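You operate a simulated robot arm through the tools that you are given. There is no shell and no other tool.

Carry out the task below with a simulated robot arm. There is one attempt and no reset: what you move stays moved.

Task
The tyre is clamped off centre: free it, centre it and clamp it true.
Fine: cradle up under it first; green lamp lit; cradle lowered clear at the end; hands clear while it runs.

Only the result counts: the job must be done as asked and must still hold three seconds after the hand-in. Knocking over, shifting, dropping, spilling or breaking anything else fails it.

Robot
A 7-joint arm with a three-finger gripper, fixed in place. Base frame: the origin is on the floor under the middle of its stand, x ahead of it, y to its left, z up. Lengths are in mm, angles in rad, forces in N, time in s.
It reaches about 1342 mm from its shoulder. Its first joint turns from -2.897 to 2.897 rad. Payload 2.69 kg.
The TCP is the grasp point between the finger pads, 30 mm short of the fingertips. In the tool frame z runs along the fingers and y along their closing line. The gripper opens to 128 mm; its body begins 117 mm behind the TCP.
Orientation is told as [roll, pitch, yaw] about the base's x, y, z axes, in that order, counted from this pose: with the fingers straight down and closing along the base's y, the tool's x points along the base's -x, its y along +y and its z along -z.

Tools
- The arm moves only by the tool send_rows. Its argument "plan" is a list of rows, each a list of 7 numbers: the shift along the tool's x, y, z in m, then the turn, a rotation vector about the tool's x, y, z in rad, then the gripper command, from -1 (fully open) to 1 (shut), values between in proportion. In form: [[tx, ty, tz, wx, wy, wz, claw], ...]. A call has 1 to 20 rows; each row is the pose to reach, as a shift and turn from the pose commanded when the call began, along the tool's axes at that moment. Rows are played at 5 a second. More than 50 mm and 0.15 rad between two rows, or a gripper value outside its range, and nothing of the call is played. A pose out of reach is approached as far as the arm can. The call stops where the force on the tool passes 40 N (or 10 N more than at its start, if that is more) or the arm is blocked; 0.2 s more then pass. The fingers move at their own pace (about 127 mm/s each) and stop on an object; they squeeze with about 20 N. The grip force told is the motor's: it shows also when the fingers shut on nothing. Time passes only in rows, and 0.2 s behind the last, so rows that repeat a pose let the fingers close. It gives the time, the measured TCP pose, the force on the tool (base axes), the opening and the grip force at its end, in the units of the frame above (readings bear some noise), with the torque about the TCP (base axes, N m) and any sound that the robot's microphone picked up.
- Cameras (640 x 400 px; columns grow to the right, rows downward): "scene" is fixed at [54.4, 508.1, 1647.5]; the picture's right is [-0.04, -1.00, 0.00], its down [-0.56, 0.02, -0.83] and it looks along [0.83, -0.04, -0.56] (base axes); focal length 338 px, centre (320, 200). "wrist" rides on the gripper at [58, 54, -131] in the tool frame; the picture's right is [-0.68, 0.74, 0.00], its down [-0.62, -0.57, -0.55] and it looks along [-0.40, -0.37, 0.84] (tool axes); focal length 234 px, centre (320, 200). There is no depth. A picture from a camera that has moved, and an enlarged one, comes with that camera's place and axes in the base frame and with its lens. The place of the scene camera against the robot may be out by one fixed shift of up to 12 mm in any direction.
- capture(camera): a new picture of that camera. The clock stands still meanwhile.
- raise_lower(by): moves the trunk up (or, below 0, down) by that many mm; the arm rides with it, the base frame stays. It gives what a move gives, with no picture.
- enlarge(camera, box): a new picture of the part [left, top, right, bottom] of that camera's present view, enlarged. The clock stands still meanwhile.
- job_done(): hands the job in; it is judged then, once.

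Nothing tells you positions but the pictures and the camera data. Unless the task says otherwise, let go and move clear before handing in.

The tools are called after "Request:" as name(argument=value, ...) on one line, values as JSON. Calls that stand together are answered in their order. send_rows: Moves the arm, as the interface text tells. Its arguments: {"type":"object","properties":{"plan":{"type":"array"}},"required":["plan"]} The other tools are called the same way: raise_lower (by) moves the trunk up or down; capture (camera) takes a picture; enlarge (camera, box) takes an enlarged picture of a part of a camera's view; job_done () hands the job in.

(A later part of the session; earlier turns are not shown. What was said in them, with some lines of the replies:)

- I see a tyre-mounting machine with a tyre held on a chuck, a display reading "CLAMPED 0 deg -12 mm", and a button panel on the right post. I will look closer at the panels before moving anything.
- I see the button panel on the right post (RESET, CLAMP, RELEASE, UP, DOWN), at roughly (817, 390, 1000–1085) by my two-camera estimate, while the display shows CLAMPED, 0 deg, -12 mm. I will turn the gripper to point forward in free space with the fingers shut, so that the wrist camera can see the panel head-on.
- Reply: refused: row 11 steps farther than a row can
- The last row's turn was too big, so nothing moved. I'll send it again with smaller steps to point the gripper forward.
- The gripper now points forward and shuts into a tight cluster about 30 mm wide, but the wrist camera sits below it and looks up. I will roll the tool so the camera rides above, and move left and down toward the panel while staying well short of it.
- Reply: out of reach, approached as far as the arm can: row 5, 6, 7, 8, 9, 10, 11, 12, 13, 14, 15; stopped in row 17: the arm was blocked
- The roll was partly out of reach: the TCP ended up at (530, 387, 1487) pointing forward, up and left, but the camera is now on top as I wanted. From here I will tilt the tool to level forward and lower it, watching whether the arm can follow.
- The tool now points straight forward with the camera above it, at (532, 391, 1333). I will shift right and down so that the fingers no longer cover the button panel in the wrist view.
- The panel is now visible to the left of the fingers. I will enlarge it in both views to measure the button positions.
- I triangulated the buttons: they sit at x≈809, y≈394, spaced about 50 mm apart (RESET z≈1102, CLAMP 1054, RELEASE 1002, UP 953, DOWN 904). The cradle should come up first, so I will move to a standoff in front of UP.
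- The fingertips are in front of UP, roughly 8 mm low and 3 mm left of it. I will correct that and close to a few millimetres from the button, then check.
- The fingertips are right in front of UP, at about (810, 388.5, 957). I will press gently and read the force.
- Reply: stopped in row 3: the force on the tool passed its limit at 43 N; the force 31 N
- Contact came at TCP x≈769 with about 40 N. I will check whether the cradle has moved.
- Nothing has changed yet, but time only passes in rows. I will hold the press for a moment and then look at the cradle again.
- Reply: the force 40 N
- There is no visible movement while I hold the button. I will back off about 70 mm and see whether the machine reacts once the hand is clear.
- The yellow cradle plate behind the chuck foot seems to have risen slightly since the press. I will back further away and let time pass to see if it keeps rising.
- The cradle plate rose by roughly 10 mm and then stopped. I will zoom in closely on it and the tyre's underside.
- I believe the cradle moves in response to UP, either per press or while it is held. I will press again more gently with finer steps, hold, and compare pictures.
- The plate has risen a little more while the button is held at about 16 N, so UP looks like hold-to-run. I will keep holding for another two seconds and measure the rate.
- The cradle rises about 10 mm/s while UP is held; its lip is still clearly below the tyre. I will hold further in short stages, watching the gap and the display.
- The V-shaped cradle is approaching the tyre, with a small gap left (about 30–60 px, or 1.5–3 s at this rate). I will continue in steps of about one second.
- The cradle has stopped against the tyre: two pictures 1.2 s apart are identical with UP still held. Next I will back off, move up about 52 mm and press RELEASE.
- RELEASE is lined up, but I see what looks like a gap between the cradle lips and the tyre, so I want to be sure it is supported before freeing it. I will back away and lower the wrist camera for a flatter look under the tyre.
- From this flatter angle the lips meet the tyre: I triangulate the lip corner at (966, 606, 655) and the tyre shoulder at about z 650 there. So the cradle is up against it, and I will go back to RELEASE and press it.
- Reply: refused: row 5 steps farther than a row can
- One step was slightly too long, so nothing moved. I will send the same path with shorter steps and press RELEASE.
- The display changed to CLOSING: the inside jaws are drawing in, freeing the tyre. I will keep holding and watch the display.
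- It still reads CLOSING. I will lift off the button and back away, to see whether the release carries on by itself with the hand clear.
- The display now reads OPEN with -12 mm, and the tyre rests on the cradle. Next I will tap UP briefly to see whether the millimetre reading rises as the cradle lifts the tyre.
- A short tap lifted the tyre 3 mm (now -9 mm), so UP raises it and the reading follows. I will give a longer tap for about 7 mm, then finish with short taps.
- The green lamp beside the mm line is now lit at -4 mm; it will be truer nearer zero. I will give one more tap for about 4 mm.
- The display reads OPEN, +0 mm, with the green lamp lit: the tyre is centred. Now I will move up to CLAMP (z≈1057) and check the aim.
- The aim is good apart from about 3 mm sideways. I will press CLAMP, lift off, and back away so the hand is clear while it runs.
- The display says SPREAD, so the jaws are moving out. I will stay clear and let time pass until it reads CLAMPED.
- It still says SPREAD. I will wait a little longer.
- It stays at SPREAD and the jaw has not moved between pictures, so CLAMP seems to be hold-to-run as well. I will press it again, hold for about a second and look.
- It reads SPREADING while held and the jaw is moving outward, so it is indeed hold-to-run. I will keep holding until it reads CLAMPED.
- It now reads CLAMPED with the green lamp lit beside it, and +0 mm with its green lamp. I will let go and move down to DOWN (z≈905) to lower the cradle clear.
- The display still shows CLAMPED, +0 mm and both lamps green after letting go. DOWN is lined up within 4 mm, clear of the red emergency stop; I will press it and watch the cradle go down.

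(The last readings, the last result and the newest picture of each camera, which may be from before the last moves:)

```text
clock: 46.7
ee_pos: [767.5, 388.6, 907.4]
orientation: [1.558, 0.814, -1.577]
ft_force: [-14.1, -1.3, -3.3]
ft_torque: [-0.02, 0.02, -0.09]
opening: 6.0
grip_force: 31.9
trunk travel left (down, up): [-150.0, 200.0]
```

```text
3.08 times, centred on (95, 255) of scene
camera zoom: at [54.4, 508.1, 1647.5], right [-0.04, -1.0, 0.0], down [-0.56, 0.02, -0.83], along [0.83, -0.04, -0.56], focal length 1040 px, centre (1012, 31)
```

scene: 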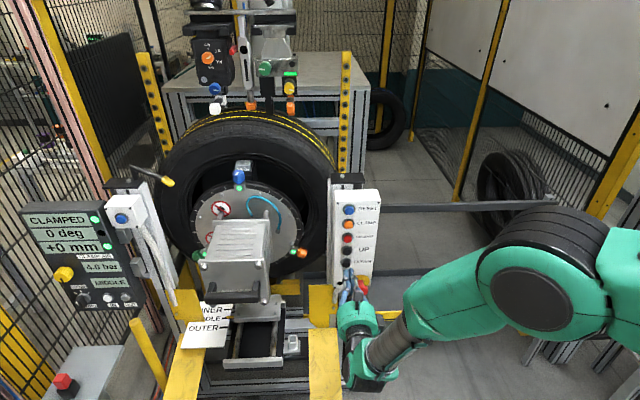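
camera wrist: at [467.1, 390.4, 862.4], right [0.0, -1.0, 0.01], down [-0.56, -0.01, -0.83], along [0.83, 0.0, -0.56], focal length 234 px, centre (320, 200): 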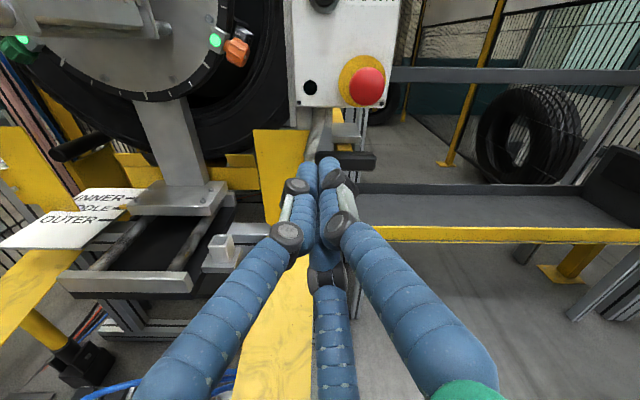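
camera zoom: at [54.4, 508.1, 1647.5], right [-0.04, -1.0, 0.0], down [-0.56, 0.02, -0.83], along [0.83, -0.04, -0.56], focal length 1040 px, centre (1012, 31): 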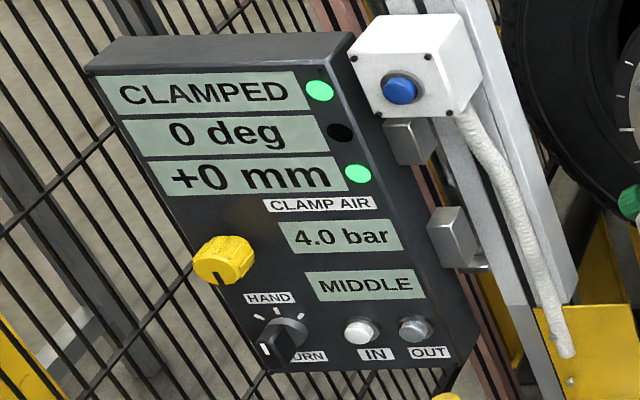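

The cradle is coming down while the tyre stays up at +0 mm, CLAMPED. I will keep holding DOWN.

Request:
send_rows(plan=[[0, 0, 0, 0, 0, 0, 1], [0, 0, 0, 0, 0, 0, 1], [0, 0, 0, 0, 0, 0, 1], [0, 0, 0, 0, 0, 0, 1], [0, 0, 0, 0, 0, 0, 1], [0, 0, 0, 0, 0, 0, 1], [0, 0, 0, 0, 0, 0, 1], [0, 0, 0, 0, 0, 0, 1], [0, 0, 0, 0, 0, 0, 1], [0, 0, 0, 0, 0, 0, 1], [0, 0, 0, 0, 0, 0, 1], [0, 0, 0, 0, 0, 0, 1], [0, 0, 0, 0, 0, 0, 1], [0, 0, 0, 0, 0, 0, 1], [0, 0, 0, 0, 0, 0, 1], [0, 0, 0, 0, 0, 0, 1], [0, 0, 0, 0, 0, 0, 1], [0, 0, 0, 0, 0, 0, 1], [0, 0, 0, 0, 0, 0, 1], [0, 0, 0, 0, 0, 0, 1]])

Request:
enlarge(camera="scene", box=[270, 260, 340, 320])

Request:
enlarge(camera="scene", box=[15, 190, 175, 320])

```text
clock: 50.9
ee_pos: [767.6, 388.4, 907.6]
orientation: [1.557, 0.817, -1.577]
ft_force: [-15.8, -2.3, -5.5]
ft_torque: [-0.03, 0.08, -0.08]
opening: 6.2
grip_force: 31.6
trunk travel left (down, up): [-150.0, 200.0]
```

```text
6.67 times, centred on (305, 290) of scene
camera zoom: at [54.4, 508.1, 1647.5], right [-0.04, -1.0, 0.0], down [-0.56, 0.02, -0.83], along [0.83, -0.04, -0.56], focal length 2252 px, centre (420, -400)
```

zoom: 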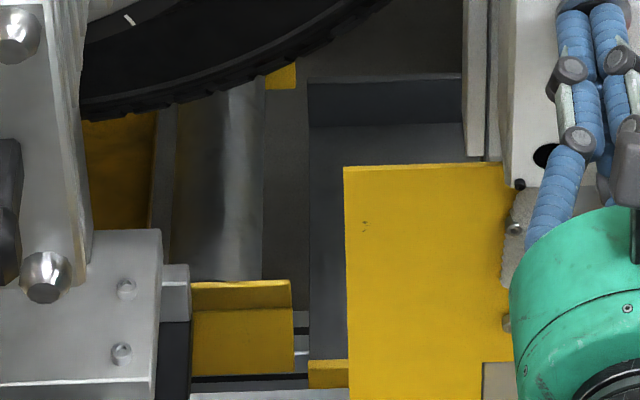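

```text
3.08 times, centred on (95, 255) of scene
camera zoom: at [54.4, 508.1, 1647.5], right [-0.04, -1.0, 0.0], down [-0.56, 0.02, -0.83], along [0.83, -0.04, -0.56], focal length 1040 px, centre (1012, 31)
```

zoom: 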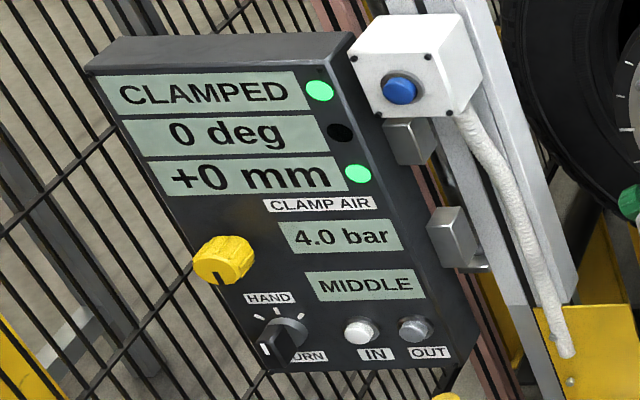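

The cradle has dropped well clear and is below where it was at the start of my second press. I will hold a little longer to take it to its bottom stop.

Request:
send_rows(plan=[[0, 0, 0, 0, 0, 0, 1], [0, 0, 0, 0, 0, 0, 1], [0, 0, 0, 0, 0, 0, 1], [0, 0, 0, 0, 0, 0, 1], [0, 0, 0, 0, 0, 0, 1], [0, 0, 0, 0, 0, 0, 1], [0, 0, 0, 0, 0, 0, 1], [0, 0, 0, 0, 0, 0, 1], [0, 0, 0, 0, 0, 0, 1], [0, 0, 0, 0, 0, 0, 1]])

Request:
enlarge(camera="scene", box=[270, 260, 340, 320])

Request:
enlarge(camera="scene", box=[160, 260, 360, 400])

```text
clock: 53.1
ee_pos: [768.4, 388.8, 907.3]
orientation: [1.558, 0.816, -1.577]
ft_force: [-16.3, -0.8, -3.2]
ft_torque: [0.0, -0.01, -0.09]
opening: 6.3
grip_force: 31.7
trunk travel left (down, up): [-150.0, 200.0]
```

```text
6.67 times, centred on (305, 290) of scene
camera zoom: at [54.4, 508.1, 1647.5], right [-0.04, -1.0, 0.0], down [-0.56, 0.02, -0.83], along [0.83, -0.04, -0.56], focal length 2252 px, centre (420, -400)
```

zoom: 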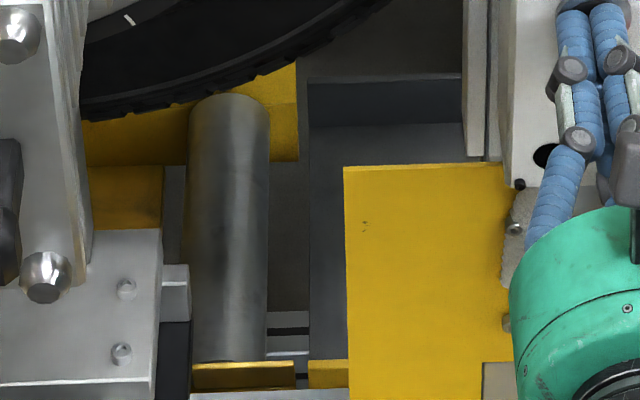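

```text
2.86 times, centred on (260, 330) of scene
camera zoom: at [54.4, 508.1, 1647.5], right [-0.04, -1.0, 0.0], down [-0.56, 0.02, -0.83], along [0.83, -0.04, -0.56], focal length 965 px, centre (491, -171)
```

zoom: 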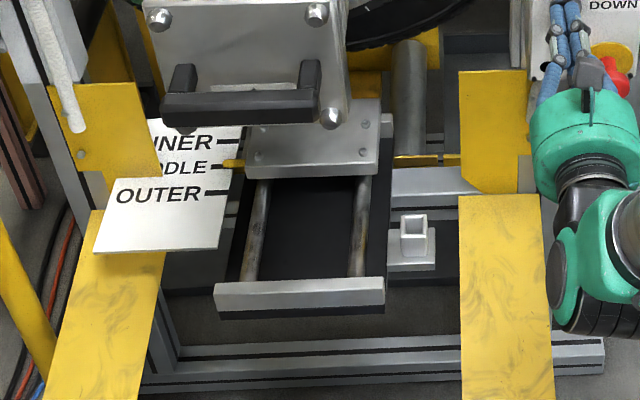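

The cradle with its rollers is now far below the tyre. I will hold a bit more to see whether it has reached its bottom stop.

Request:
send_rows(plan=[[0, 0, 0, 0, 0, 0, 1], [0, 0, 0, 0, 0, 0, 1], [0, 0, 0, 0, 0, 0, 1], [0, 0, 0, 0, 0, 0, 1], [0, 0, 0, 0, 0, 0, 1], [0, 0, 0, 0, 0, 0, 1], [0, 0, 0, 0, 0, 0, 1], [0, 0, 0, 0, 0, 0, 1]])

Request:
enlarge(camera="scene", box=[270, 260, 340, 320])

Request:
enlarge(camera="scene", box=[15, 190, 175, 320])

```text
clock: 54.9
ee_pos: [768.5, 389.7, 906.9]
orientation: [1.557, 0.815, -1.579]
ft_force: [-15.6, -1.8, -0.9]
ft_torque: [0.01, -0.03, -0.07]
opening: 6.1
grip_force: 32.1
trunk travel left (down, up): [-150.0, 200.0]
```

```text
6.67 times, centred on (305, 290) of scene
camera zoom: at [54.4, 508.1, 1647.5], right [-0.04, -1.0, 0.0], down [-0.56, 0.02, -0.83], along [0.83, -0.04, -0.56], focal length 2252 px, centre (420, -400)
```

zoom: 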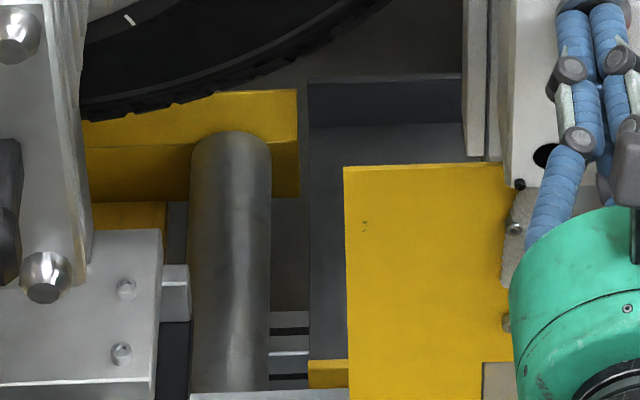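

```text
3.08 times, centred on (95, 255) of scene
camera zoom: at [54.4, 508.1, 1647.5], right [-0.04, -1.0, 0.0], down [-0.56, 0.02, -0.83], along [0.83, -0.04, -0.56], focal length 1040 px, centre (1012, 31)
```

zoom: 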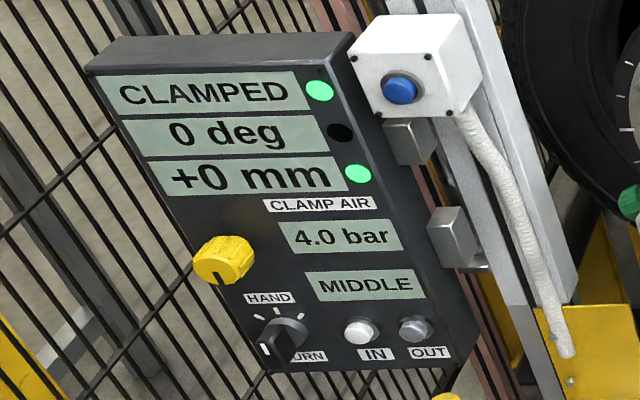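

It moved less this time, so it is probably near or at its bottom stop. One more short hold will tell.

Request:
send_rows(plan=[[0, 0, 0, 0, 0, 0, 1], [0, 0, 0, 0, 0, 0, 1], [0, 0, 0, 0, 0, 0, 1], [0, 0, 0, 0, 0, 0, 1], [0, 0, 0, 0, 0, 0, 1]])

Request:
enlarge(camera="scene", box=[270, 260, 340, 320])

```text
clock: 56.1
ee_pos: [769.3, 389.5, 907.8]
orientation: [1.558, 0.817, -1.578]
ft_force: [-16.4, -1.1, -1.8]
ft_torque: [0.05, -0.01, -0.07]
opening: 5.9
grip_force: 31.9
trunk travel left (down, up): [-150.0, 200.0]
```

```text
6.67 times, centred on (305, 290) of scene
camera zoom: at [54.4, 508.1, 1647.5], right [-0.04, -1.0, 0.0], down [-0.56, 0.02, -0.83], along [0.83, -0.04, -0.56], focal length 2252 px, centre (420, -400)
```

zoom: 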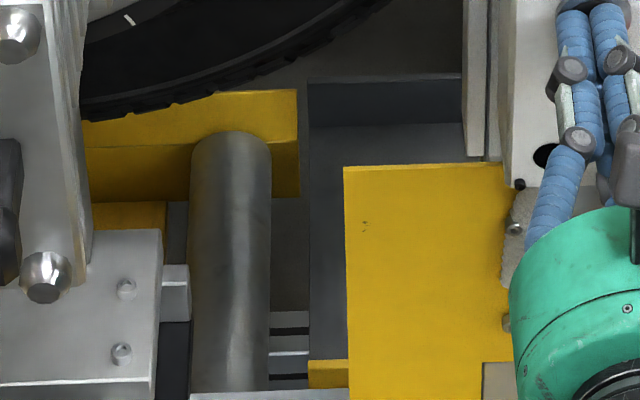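

The cradle is at its bottom stop (no change between pictures). I will back straight off the panel and move well clear, then check everything.

Request:
send_rows(plan=[[0, 0, -0.04, 0, 0, 0, 1], [0, 0, -0.085, 0, 0, 0, 1], [0, 0, -0.13, 0, 0, 0, 1], [0, 0, -0.17, 0, 0, 0, 1], [0.0, 0.0422, -0.19, 0, 0, 0, 1], [0.0, 0.0844, -0.21, 0, 0, 0, 1], [0.0, 0.1266, -0.22, 0, 0, 0, 1], [0.0, 0.1688, -0.22, 0, 0, 0, 1], [0.0, 0.1688, -0.22, 0, 0, 0, 1]])

Request:
capture(camera="scene")

Request:
enlarge(camera="scene", box=[15, 190, 175, 320])

Request:
enlarge(camera="scene", box=[310, 170, 400, 310])

Request:
capture(camera="wrist")

```text
clock: 58.1
ee_pos: [550.7, 266.2, 1026.9]
orientation: [1.557, 0.814, -1.578]
ft_force: [-0.5, 0.4, 0.3]
ft_torque: [0.0, 0.01, 0.04]
opening: 2.1
grip_force: 30.9
trunk travel left (down, up): [-150.0, 200.0]
```

```text
taken
```

scene: 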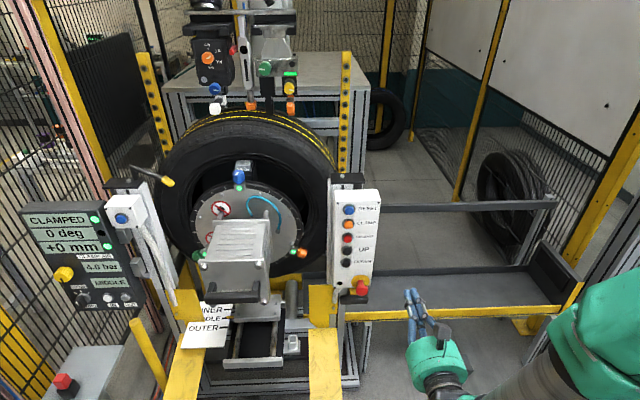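

```text
3.08 times, centred on (95, 255) of scene
camera zoom: at [54.4, 508.1, 1647.5], right [-0.04, -1.0, 0.0], down [-0.56, 0.02, -0.83], along [0.83, -0.04, -0.56], focal length 1040 px, centre (1012, 31)
```

zoom: 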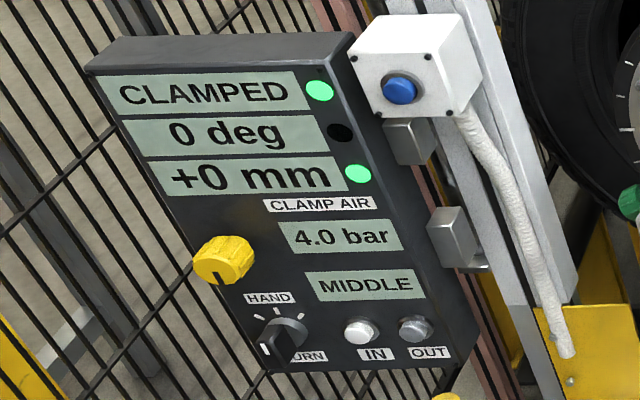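

```text
2.86 times, centred on (355, 240) of scene
camera zoom: at [54.4, 508.1, 1647.5], right [-0.04, -1.0, 0.0], down [-0.56, 0.02, -0.83], along [0.83, -0.04, -0.56], focal length 965 px, centre (220, 86)
```

zoom: 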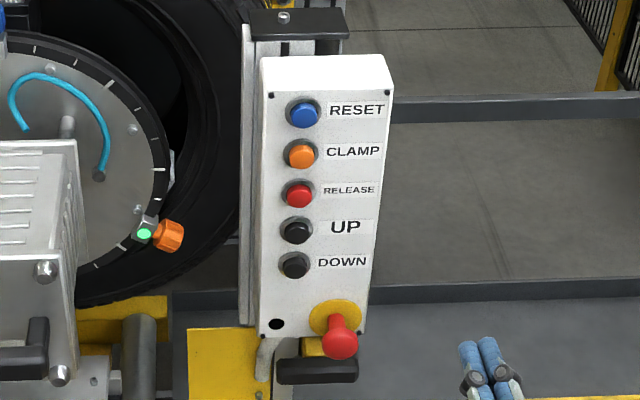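

```text
taken
camera wrist: at [419.9, 267.0, 1106.1], right [0.0, -1.0, 0.01], down [-0.56, -0.01, -0.83], along [0.83, 0.0, -0.56], focal length 234 px, centre (320, 200)
```

wrist: 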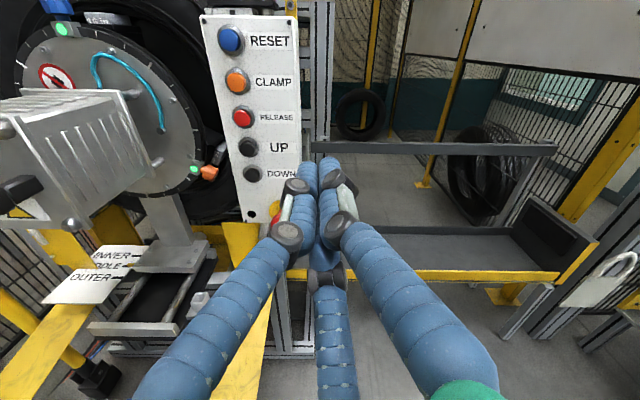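

The display holds CLAMPED, 0 deg, +0 mm with the clamp and centring lamps both green. The cradle is at the bottom, well clear of the tyre, and the arm has moved clear of the panel, so I am handing in.

Request:
job_done()

```text
The job is handed in.
```

The tyre is now clamped on centre, and I have handed the job in. The display last read CLAMPED, 0 deg, +0 mm.

- **Cradle first:** I raised the cradle until it stopped against the tyre, then released the clamp. The tyre stayed at -12 mm and did not drop.
- **Centring:** I lifted the tyre on the cradle from -12 mm to +0 mm, then clamped it.
- **Green lamp:** The lamps beside the CLAMPED line and the mm line are both green. The lamp beside "0 deg" has been dark throughout; I took it as not part of this job.
- **Cradle at the end:** It is down at its bottom stop, well clear of the tyre.
- **Hands clear:** The buttons only work while held, so the hand stayed on the panel while the machine moved and never went near the tyre. The arm is now backed off.

My first press on UP was harder than intended, about 43 N. The arm stopped by itself, the button kept working, and I pressed more gently after that.
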